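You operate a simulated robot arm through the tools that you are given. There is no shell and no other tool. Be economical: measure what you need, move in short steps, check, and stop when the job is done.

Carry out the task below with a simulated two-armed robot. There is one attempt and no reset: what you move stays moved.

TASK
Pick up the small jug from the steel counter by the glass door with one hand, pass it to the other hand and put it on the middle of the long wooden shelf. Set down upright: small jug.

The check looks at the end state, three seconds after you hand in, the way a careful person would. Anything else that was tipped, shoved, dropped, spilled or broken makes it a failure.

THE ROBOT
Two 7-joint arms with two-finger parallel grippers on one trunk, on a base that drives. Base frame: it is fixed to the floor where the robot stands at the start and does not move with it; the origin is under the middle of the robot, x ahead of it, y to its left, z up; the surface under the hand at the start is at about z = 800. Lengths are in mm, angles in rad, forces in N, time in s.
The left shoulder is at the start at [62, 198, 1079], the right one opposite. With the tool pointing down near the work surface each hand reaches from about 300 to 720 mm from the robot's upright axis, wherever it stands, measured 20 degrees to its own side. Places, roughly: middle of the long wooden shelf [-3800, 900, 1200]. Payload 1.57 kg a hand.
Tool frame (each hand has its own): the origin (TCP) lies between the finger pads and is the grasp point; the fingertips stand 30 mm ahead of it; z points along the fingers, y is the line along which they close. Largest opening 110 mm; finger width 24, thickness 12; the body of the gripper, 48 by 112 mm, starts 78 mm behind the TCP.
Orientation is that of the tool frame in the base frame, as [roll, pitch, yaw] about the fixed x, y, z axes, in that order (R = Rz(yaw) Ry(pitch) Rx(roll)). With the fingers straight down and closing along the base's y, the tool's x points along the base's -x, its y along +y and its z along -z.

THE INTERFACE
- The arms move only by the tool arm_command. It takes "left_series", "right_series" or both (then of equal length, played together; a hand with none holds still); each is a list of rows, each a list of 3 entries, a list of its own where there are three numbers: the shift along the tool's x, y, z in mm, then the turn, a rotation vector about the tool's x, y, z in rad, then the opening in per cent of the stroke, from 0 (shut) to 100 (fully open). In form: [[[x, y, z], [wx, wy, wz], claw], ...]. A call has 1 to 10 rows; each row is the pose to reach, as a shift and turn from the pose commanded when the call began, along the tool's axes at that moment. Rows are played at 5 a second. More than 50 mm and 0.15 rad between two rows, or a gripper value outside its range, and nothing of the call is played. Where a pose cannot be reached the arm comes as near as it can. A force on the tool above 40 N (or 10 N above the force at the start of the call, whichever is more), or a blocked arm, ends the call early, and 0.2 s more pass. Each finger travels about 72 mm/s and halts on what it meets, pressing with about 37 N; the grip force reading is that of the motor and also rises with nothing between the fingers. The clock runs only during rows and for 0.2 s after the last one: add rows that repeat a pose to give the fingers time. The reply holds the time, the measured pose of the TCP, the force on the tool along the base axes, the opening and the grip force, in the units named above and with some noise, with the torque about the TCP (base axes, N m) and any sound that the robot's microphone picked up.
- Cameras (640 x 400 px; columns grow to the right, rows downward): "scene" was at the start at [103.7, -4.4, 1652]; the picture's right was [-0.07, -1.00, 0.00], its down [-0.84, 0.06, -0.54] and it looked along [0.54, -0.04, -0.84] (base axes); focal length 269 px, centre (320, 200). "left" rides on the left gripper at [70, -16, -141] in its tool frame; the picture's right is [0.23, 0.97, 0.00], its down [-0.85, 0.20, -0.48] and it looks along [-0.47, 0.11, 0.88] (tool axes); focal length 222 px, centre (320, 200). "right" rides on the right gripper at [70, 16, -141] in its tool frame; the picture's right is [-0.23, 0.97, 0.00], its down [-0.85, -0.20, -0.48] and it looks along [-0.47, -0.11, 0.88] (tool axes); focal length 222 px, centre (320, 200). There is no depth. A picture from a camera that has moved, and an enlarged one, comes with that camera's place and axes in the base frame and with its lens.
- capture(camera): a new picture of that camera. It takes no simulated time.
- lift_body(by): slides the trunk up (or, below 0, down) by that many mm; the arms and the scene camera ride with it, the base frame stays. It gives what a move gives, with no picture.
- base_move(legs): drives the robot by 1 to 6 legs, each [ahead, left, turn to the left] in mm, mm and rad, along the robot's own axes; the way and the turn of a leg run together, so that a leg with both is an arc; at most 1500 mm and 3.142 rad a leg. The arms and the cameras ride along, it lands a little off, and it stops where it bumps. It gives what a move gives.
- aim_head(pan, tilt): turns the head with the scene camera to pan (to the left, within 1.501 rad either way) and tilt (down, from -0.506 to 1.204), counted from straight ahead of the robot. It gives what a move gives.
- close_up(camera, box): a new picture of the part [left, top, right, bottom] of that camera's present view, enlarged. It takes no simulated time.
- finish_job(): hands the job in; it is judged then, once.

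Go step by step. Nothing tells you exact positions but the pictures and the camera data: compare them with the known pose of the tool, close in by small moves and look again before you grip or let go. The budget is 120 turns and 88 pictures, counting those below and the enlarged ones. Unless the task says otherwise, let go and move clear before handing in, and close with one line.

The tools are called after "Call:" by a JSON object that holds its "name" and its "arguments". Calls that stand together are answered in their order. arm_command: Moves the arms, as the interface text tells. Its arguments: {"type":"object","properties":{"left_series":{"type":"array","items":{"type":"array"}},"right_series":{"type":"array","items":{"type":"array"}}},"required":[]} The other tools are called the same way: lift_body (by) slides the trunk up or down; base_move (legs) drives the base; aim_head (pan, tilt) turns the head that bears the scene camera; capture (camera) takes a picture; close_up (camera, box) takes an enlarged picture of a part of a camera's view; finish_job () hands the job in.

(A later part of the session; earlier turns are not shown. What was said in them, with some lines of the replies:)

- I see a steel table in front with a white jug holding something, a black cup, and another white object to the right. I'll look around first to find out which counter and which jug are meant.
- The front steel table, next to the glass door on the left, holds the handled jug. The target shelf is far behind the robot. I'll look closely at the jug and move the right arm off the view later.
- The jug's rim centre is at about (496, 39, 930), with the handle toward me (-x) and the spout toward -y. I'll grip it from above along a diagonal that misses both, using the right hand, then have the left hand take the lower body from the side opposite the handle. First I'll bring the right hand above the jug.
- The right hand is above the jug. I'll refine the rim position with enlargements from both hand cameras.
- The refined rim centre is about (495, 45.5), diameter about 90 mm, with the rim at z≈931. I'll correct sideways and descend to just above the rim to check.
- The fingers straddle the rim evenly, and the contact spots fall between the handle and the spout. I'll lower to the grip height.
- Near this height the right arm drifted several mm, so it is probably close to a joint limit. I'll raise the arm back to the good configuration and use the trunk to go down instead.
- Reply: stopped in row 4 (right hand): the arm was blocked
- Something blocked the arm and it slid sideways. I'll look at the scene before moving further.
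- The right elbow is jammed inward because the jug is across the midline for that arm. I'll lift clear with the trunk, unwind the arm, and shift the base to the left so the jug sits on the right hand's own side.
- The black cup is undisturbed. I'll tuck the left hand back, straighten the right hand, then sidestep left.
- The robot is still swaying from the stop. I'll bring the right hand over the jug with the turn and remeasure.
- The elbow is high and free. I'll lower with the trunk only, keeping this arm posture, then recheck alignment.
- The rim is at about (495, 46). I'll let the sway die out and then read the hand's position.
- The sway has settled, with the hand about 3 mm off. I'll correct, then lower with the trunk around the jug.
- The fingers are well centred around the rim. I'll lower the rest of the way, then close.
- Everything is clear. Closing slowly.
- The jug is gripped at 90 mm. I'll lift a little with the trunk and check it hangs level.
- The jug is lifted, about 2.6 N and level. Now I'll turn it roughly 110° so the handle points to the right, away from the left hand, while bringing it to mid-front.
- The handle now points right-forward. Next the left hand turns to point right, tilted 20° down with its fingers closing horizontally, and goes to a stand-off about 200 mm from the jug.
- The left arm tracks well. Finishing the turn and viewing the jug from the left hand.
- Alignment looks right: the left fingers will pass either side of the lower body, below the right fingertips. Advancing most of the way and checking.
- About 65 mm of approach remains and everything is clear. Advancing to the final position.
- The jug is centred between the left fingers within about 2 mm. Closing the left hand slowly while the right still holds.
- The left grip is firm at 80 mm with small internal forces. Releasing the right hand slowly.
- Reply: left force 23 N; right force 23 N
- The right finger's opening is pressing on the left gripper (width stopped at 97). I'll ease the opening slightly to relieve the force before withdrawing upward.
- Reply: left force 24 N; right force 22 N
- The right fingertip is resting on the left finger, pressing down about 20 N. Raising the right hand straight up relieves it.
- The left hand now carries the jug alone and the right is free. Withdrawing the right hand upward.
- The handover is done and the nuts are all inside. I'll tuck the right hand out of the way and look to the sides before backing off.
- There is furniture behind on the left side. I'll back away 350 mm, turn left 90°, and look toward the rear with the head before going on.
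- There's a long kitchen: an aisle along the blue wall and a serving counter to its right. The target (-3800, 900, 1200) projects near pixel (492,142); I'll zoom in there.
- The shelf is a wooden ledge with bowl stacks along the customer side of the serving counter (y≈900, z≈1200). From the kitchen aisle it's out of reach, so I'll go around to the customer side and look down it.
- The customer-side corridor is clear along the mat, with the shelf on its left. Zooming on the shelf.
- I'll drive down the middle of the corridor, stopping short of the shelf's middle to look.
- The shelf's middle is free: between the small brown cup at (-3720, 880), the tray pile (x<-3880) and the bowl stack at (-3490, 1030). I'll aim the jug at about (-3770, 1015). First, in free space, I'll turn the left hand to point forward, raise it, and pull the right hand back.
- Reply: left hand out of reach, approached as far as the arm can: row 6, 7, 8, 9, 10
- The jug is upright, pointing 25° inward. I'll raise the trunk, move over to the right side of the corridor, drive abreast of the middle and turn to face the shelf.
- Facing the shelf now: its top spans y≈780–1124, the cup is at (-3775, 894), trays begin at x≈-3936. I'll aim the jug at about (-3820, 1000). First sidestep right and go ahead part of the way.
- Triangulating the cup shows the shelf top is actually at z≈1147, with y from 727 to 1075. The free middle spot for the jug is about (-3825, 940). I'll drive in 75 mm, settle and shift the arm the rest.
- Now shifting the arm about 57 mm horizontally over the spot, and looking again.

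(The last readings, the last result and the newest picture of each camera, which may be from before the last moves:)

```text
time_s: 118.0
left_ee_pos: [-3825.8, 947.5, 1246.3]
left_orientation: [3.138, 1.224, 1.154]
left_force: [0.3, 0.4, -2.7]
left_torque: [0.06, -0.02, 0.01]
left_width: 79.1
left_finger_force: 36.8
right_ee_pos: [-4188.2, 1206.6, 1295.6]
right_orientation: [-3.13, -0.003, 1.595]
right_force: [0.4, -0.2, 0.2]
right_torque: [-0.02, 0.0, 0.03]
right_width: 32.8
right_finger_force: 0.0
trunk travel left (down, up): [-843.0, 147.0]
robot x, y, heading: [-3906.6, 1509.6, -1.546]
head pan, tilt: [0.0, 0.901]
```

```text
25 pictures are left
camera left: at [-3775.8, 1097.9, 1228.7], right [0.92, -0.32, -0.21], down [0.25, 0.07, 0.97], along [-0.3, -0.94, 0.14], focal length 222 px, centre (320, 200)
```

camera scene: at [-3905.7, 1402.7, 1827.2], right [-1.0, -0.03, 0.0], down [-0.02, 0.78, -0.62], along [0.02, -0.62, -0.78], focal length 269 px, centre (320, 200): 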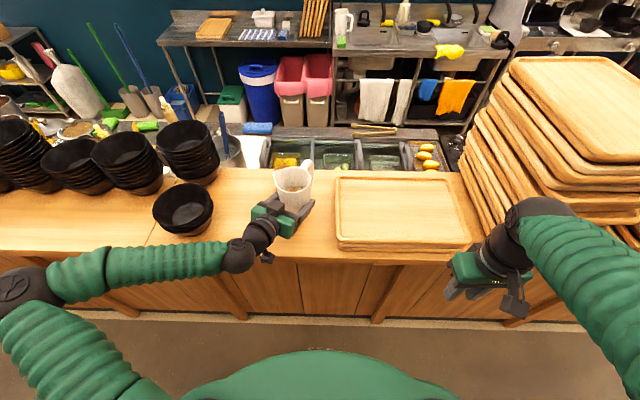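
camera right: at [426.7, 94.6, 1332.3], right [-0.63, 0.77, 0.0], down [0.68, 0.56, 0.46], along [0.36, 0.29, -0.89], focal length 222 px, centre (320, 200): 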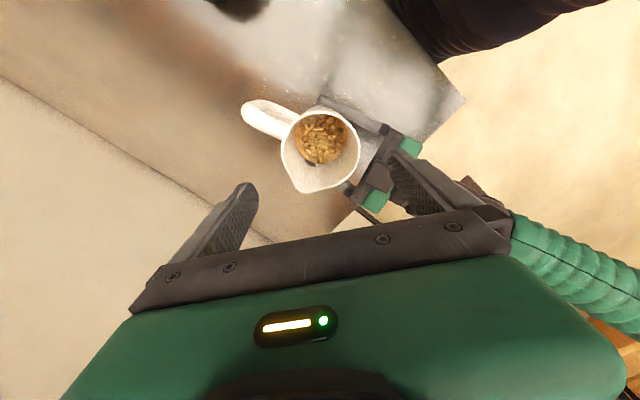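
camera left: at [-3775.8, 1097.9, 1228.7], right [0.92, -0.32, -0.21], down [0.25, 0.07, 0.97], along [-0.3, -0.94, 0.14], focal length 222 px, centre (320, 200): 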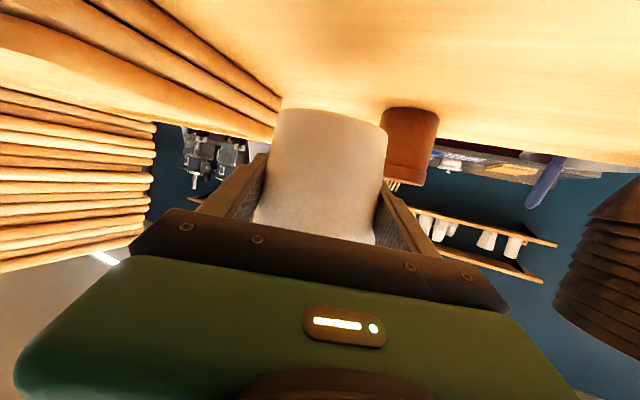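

The spot is clear: cup and trays are both several cm away. Lowering 40 mm with the trunk, then I'll approach contact gently with the arm.

Call:
{"name": "lift_body", "arguments": {"by": -38}}

Call:
{"name": "capture", "arguments": {"camera": "left"}}

Call:
{"name": "close_up", "arguments": {"camera": "scene", "box": [210, 140, 370, 240]}}

```text
time_s: 118.9
left_ee_pos: [-3824.4, 947.7, 1209.0]
left_orientation: [3.138, 1.225, 1.153]
left_force: [0.1, 0.9, -2.8]
left_torque: [0.04, 0.0, -0.02]
left_width: 79.1
left_finger_force: 36.6
right_ee_pos: [-4188.7, 1206.6, 1258.2]
right_orientation: [-3.129, -0.001, 1.596]
right_force: [-0.7, 0.1, 0.6]
right_torque: [-0.01, 0.0, 0.0]
right_width: 33.0
right_finger_force: 0.0
trunk travel left (down, up): [-805.0, 185.0]
robot x, y, heading: [-3914.3, 1506.6, -1.548]
head pan, tilt: [0.0, 0.901]
```

```text
24 pictures are left
camera left: at [-3776.0, 1097.9, 1190.7], right [0.92, -0.32, -0.21], down [0.25, 0.07, 0.97], along [-0.3, -0.94, 0.14], focal length 222 px, centre (320, 200)
```

left: 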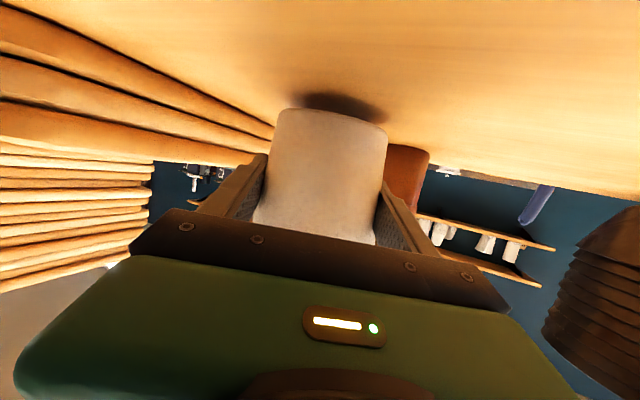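

```text
4.00 times, centred on (290, 190) of scene
camera zoom: at [-3905.9, 1402.6, 1789.2], right [-1.0, -0.03, 0.0], down [-0.02, 0.78, -0.62], along [0.02, -0.62, -0.78], focal length 1074 px, centre (440, 240)
```

zoom: 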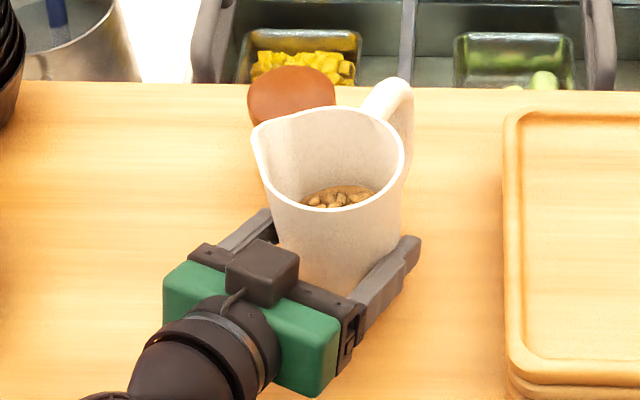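

The contact shadow shows the base about 15 mm above the shelf. Lowering gently.

Call:
{"name": "arm_command", "arguments": {"left_series": [[[3.8, 0, 1.4], [0, 0, 0], 0], [[7.5, 0, 2.7], [0, 0, 0], 0], [[10.3, 0, 3.8], [0, 0, 0], 0], [[10.3, 0, 3.8], [0, 0, 0], 0]]}}

Call:
{"name": "close_up", "arguments": {"camera": "left", "box": [240, 60, 400, 160]}}

```text
time_s: 119.9
left_ee_pos: [-3825.0, 947.9, 1198.7]
left_orientation: [3.133, 1.229, 1.148]
left_force: [0.8, -1.9, 7.6]
left_torque: [-0.39, 0.02, 0.03]
left_width: 79.2
left_finger_force: 36.8
right_ee_pos: [-4188.2, 1206.7, 1258.6]
right_orientation: [-3.13, -0.003, 1.595]
right_force: [0.2, 0.5, 0.4]
right_torque: [0.01, 0.01, 0.0]
right_width: 33.2
right_finger_force: 0.1
trunk travel left (down, up): [-805.0, 185.0]
robot x, y, heading: [-3911.1, 1510.8, -1.551]
head pan, tilt: [0.0, 0.901]
```

```text
4.00 times, centred on (320, 110) of left
camera zoom: at [-3776.1, 1097.5, 1180.8], right [0.92, -0.32, -0.21], down [0.25, 0.07, 0.97], along [-0.3, -0.94, 0.14], focal length 888 px, centre (320, 560)
```

zoom: 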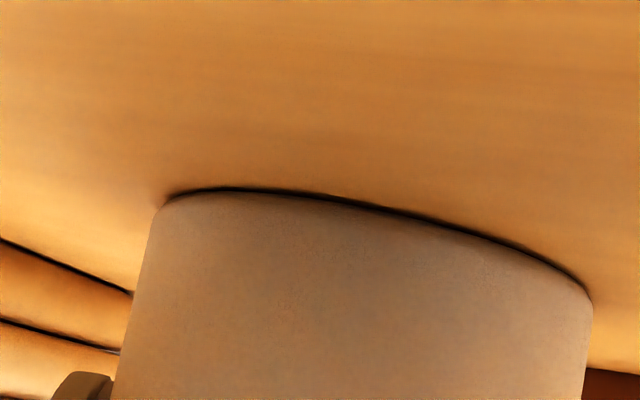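

Contact: about 10 N on the shelf. Releasing slowly.

Call:
{"name": "arm_command", "arguments": {"left_series": [[[0, 0, 0], [0, 0, 0], 70], [[0, 0, 0], [0, 0, 0], 74], [[0, 0, 0], [0, 0, 0], 78], [[0, 0, 0], [0, 0, 0], 83], [[0, 0, 0], [0, 0, 0], 89], [[0, 0, 0], [0, 0, 0], 95], [[0, 0, 0], [0, 0, 0], 100], [[0, 0, 0], [0, 0, 0], 100]]}}

Call:
{"name": "capture", "arguments": {"camera": "left"}}

Call:
{"name": "close_up", "arguments": {"camera": "scene", "box": [210, 140, 370, 240]}}

```text
time_s: 121.7
left_ee_pos: [-3824.4, 947.9, 1197.0]
left_orientation: [3.138, 1.227, 1.155]
left_force: [0.3, -0.7, 0.0]
left_torque: [0.01, 0.02, -0.04]
left_width: 110.2
left_finger_force: 0.0
right_ee_pos: [-4188.1, 1207.9, 1257.7]
right_orientation: [-3.13, -0.001, 1.596]
right_force: [0.5, 0.5, 0.2]
right_torque: [0.02, -0.01, -0.02]
right_width: 33.1
right_finger_force: 0.0
trunk travel left (down, up): [-805.0, 185.0]
robot x, y, heading: [-3909.3, 1510.9, -1.546]
head pan, tilt: [0.0, 0.901]
```

```text
21 pictures are left
camera left: at [-3776.0, 1097.4, 1179.8], right [0.92, -0.32, -0.21], down [0.25, 0.07, 0.97], along [-0.3, -0.94, 0.14], focal length 222 px, centre (320, 200)
```

left: 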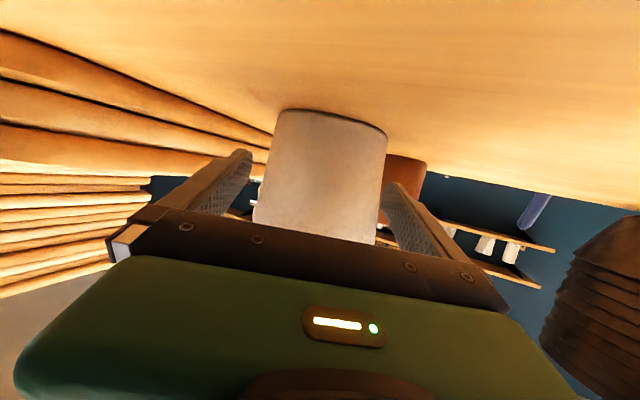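

```text
4.00 times, centred on (290, 190) of scene
camera zoom: at [-3906.2, 1403.0, 1789.2], right [-1.0, -0.03, 0.0], down [-0.02, 0.78, -0.62], along [0.02, -0.62, -0.78], focal length 1074 px, centre (440, 240)
```

zoom: 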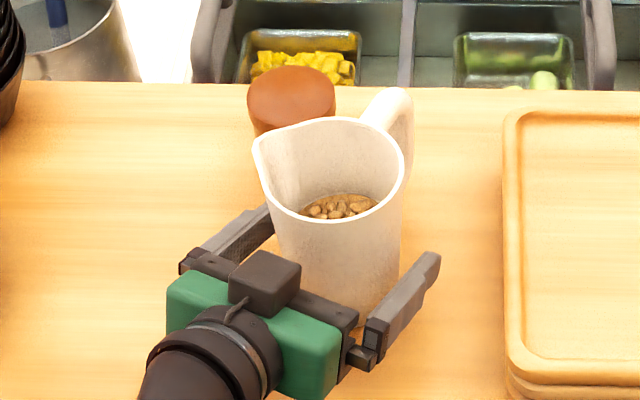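

The jug stands upright on its own and the left hand is open. Backing the fingers off along their own axis, first with the arm.

Call:
{"name": "arm_command", "arguments": {"left_series": [[[0, 0, -10], [0, 0, 0], 100], [[0, 0, -22], [0, 0, 0], 100], [[0, 0, -34], [0, 0, 0], 100], [[0, 0, -46], [0, 0, 0], 100], [[0, 0, -56], [0, 0, 0], 100], [[0, 0, -56], [0, 0, 0], 100]]}}

Call:
{"name": "close_up", "arguments": {"camera": "scene", "box": [210, 140, 370, 240]}}

```text
time_s: 123.1
left_ee_pos: [-3804.1, 995.2, 1216.9]
left_orientation: [3.137, 1.226, 1.154]
left_force: [0.1, -0.1, 0.2]
left_torque: [0.0, 0.01, -0.02]
left_width: 110.0
left_finger_force: 0.0
right_ee_pos: [-4188.3, 1206.2, 1257.6]
right_orientation: [-3.129, -0.003, 1.594]
right_force: [0.8, 0.1, 0.3]
right_torque: [-0.01, 0.01, -0.02]
right_width: 32.9
right_finger_force: 0.0
trunk travel left (down, up): [-805.0, 185.0]
robot x, y, heading: [-3912.0, 1509.5, -1.547]
head pan, tilt: [0.0, 0.901]
```

```text
4.00 times, centred on (290, 190) of scene
camera zoom: at [-3906.2, 1403.2, 1789.2], right [-1.0, -0.03, 0.0], down [-0.02, 0.78, -0.62], along [0.02, -0.62, -0.78], focal length 1074 px, centre (440, 240)
```

zoom: 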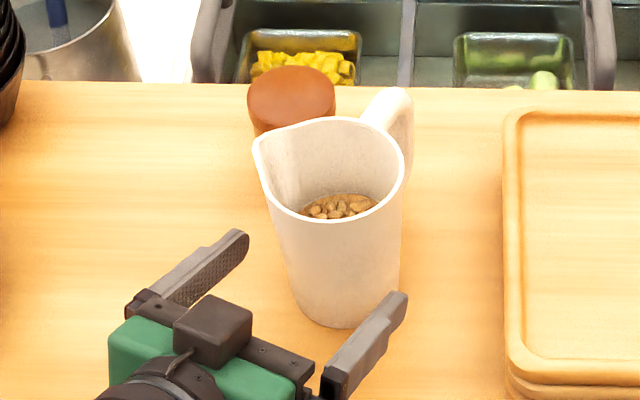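

The fingers are nearly clear and the jug is undisturbed. Backing the base off along the same line.

Call:
{"name": "base_move", "arguments": {"legs": [[-130, 55, 0], [-170, 0, 0]]}}

Call:
{"name": "capture", "arguments": {"camera": "scene"}}

Call:
{"name": "close_up", "arguments": {"camera": "scene", "box": [220, 80, 380, 180]}}

```text
time_s: 125.5
left_ee_pos: [-3756.7, 1295.9, 1214.5]
left_orientation: [3.141, 1.223, 1.154]
left_force: [0.0, -0.3, 0.2]
left_torque: [-0.03, -0.01, -0.04]
left_width: 110.0
left_finger_force: 0.0
right_ee_pos: [-4141.8, 1506.3, 1256.5]
right_orientation: [-3.131, -0.006, 1.596]
right_force: [0.3, 0.0, -0.2]
right_torque: [0.04, 0.02, 0.04]
right_width: 33.0
right_finger_force: 0.0
trunk travel left (down, up): [-805.0, 185.0]
robot x, y, heading: [-3863.3, 1814.2, -1.547]
head pan, tilt: [0.0, 0.901]
```

```text
18 pictures are left
camera scene: at [-3860.0, 1701.8, 1788.9], right [-1.0, -0.02, 0.0], down [-0.02, 0.79, -0.62], along [0.02, -0.62, -0.79], focal length 269 px, centre (320, 200)
```

scene: 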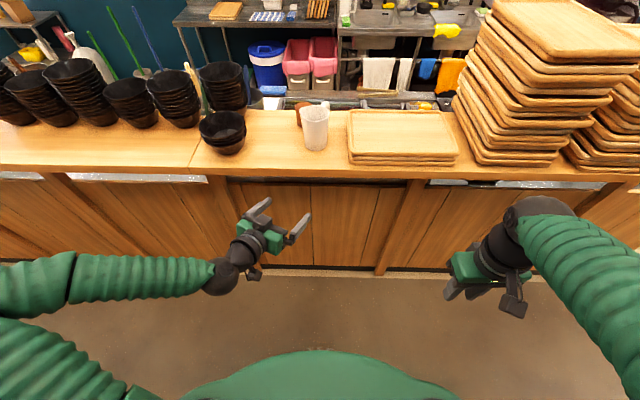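

```text
4.00 times, centred on (300, 130) of scene
camera zoom: at [-3860.0, 1701.8, 1788.9], right [-1.0, -0.02, 0.0], down [-0.02, 0.79, -0.62], along [0.02, -0.62, -0.79], focal length 1074 px, centre (400, 480)
```

zoom: 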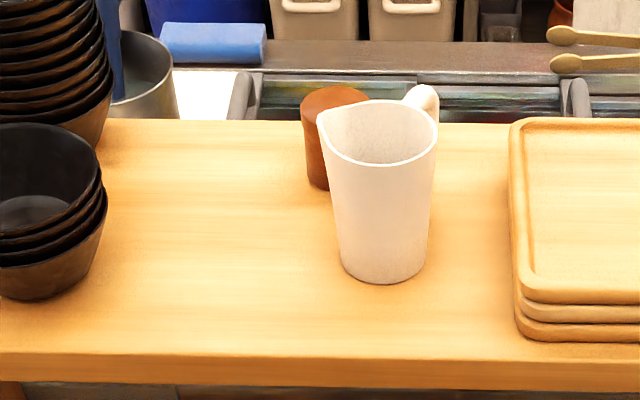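

The jug stands upright in the middle of the long shelf with its contents inside. The cup, bowls and trays around it are unmoved, and both hands are clear, so I'm handing in.

Call:
{"name": "finish_job", "arguments": {}}

```text
The job is handed in.
```

The small jug was picked up with the right hand, passed to the left, and set upright near the middle of the long wooden shelf, with its nuts still inside and nothing else seen to move.
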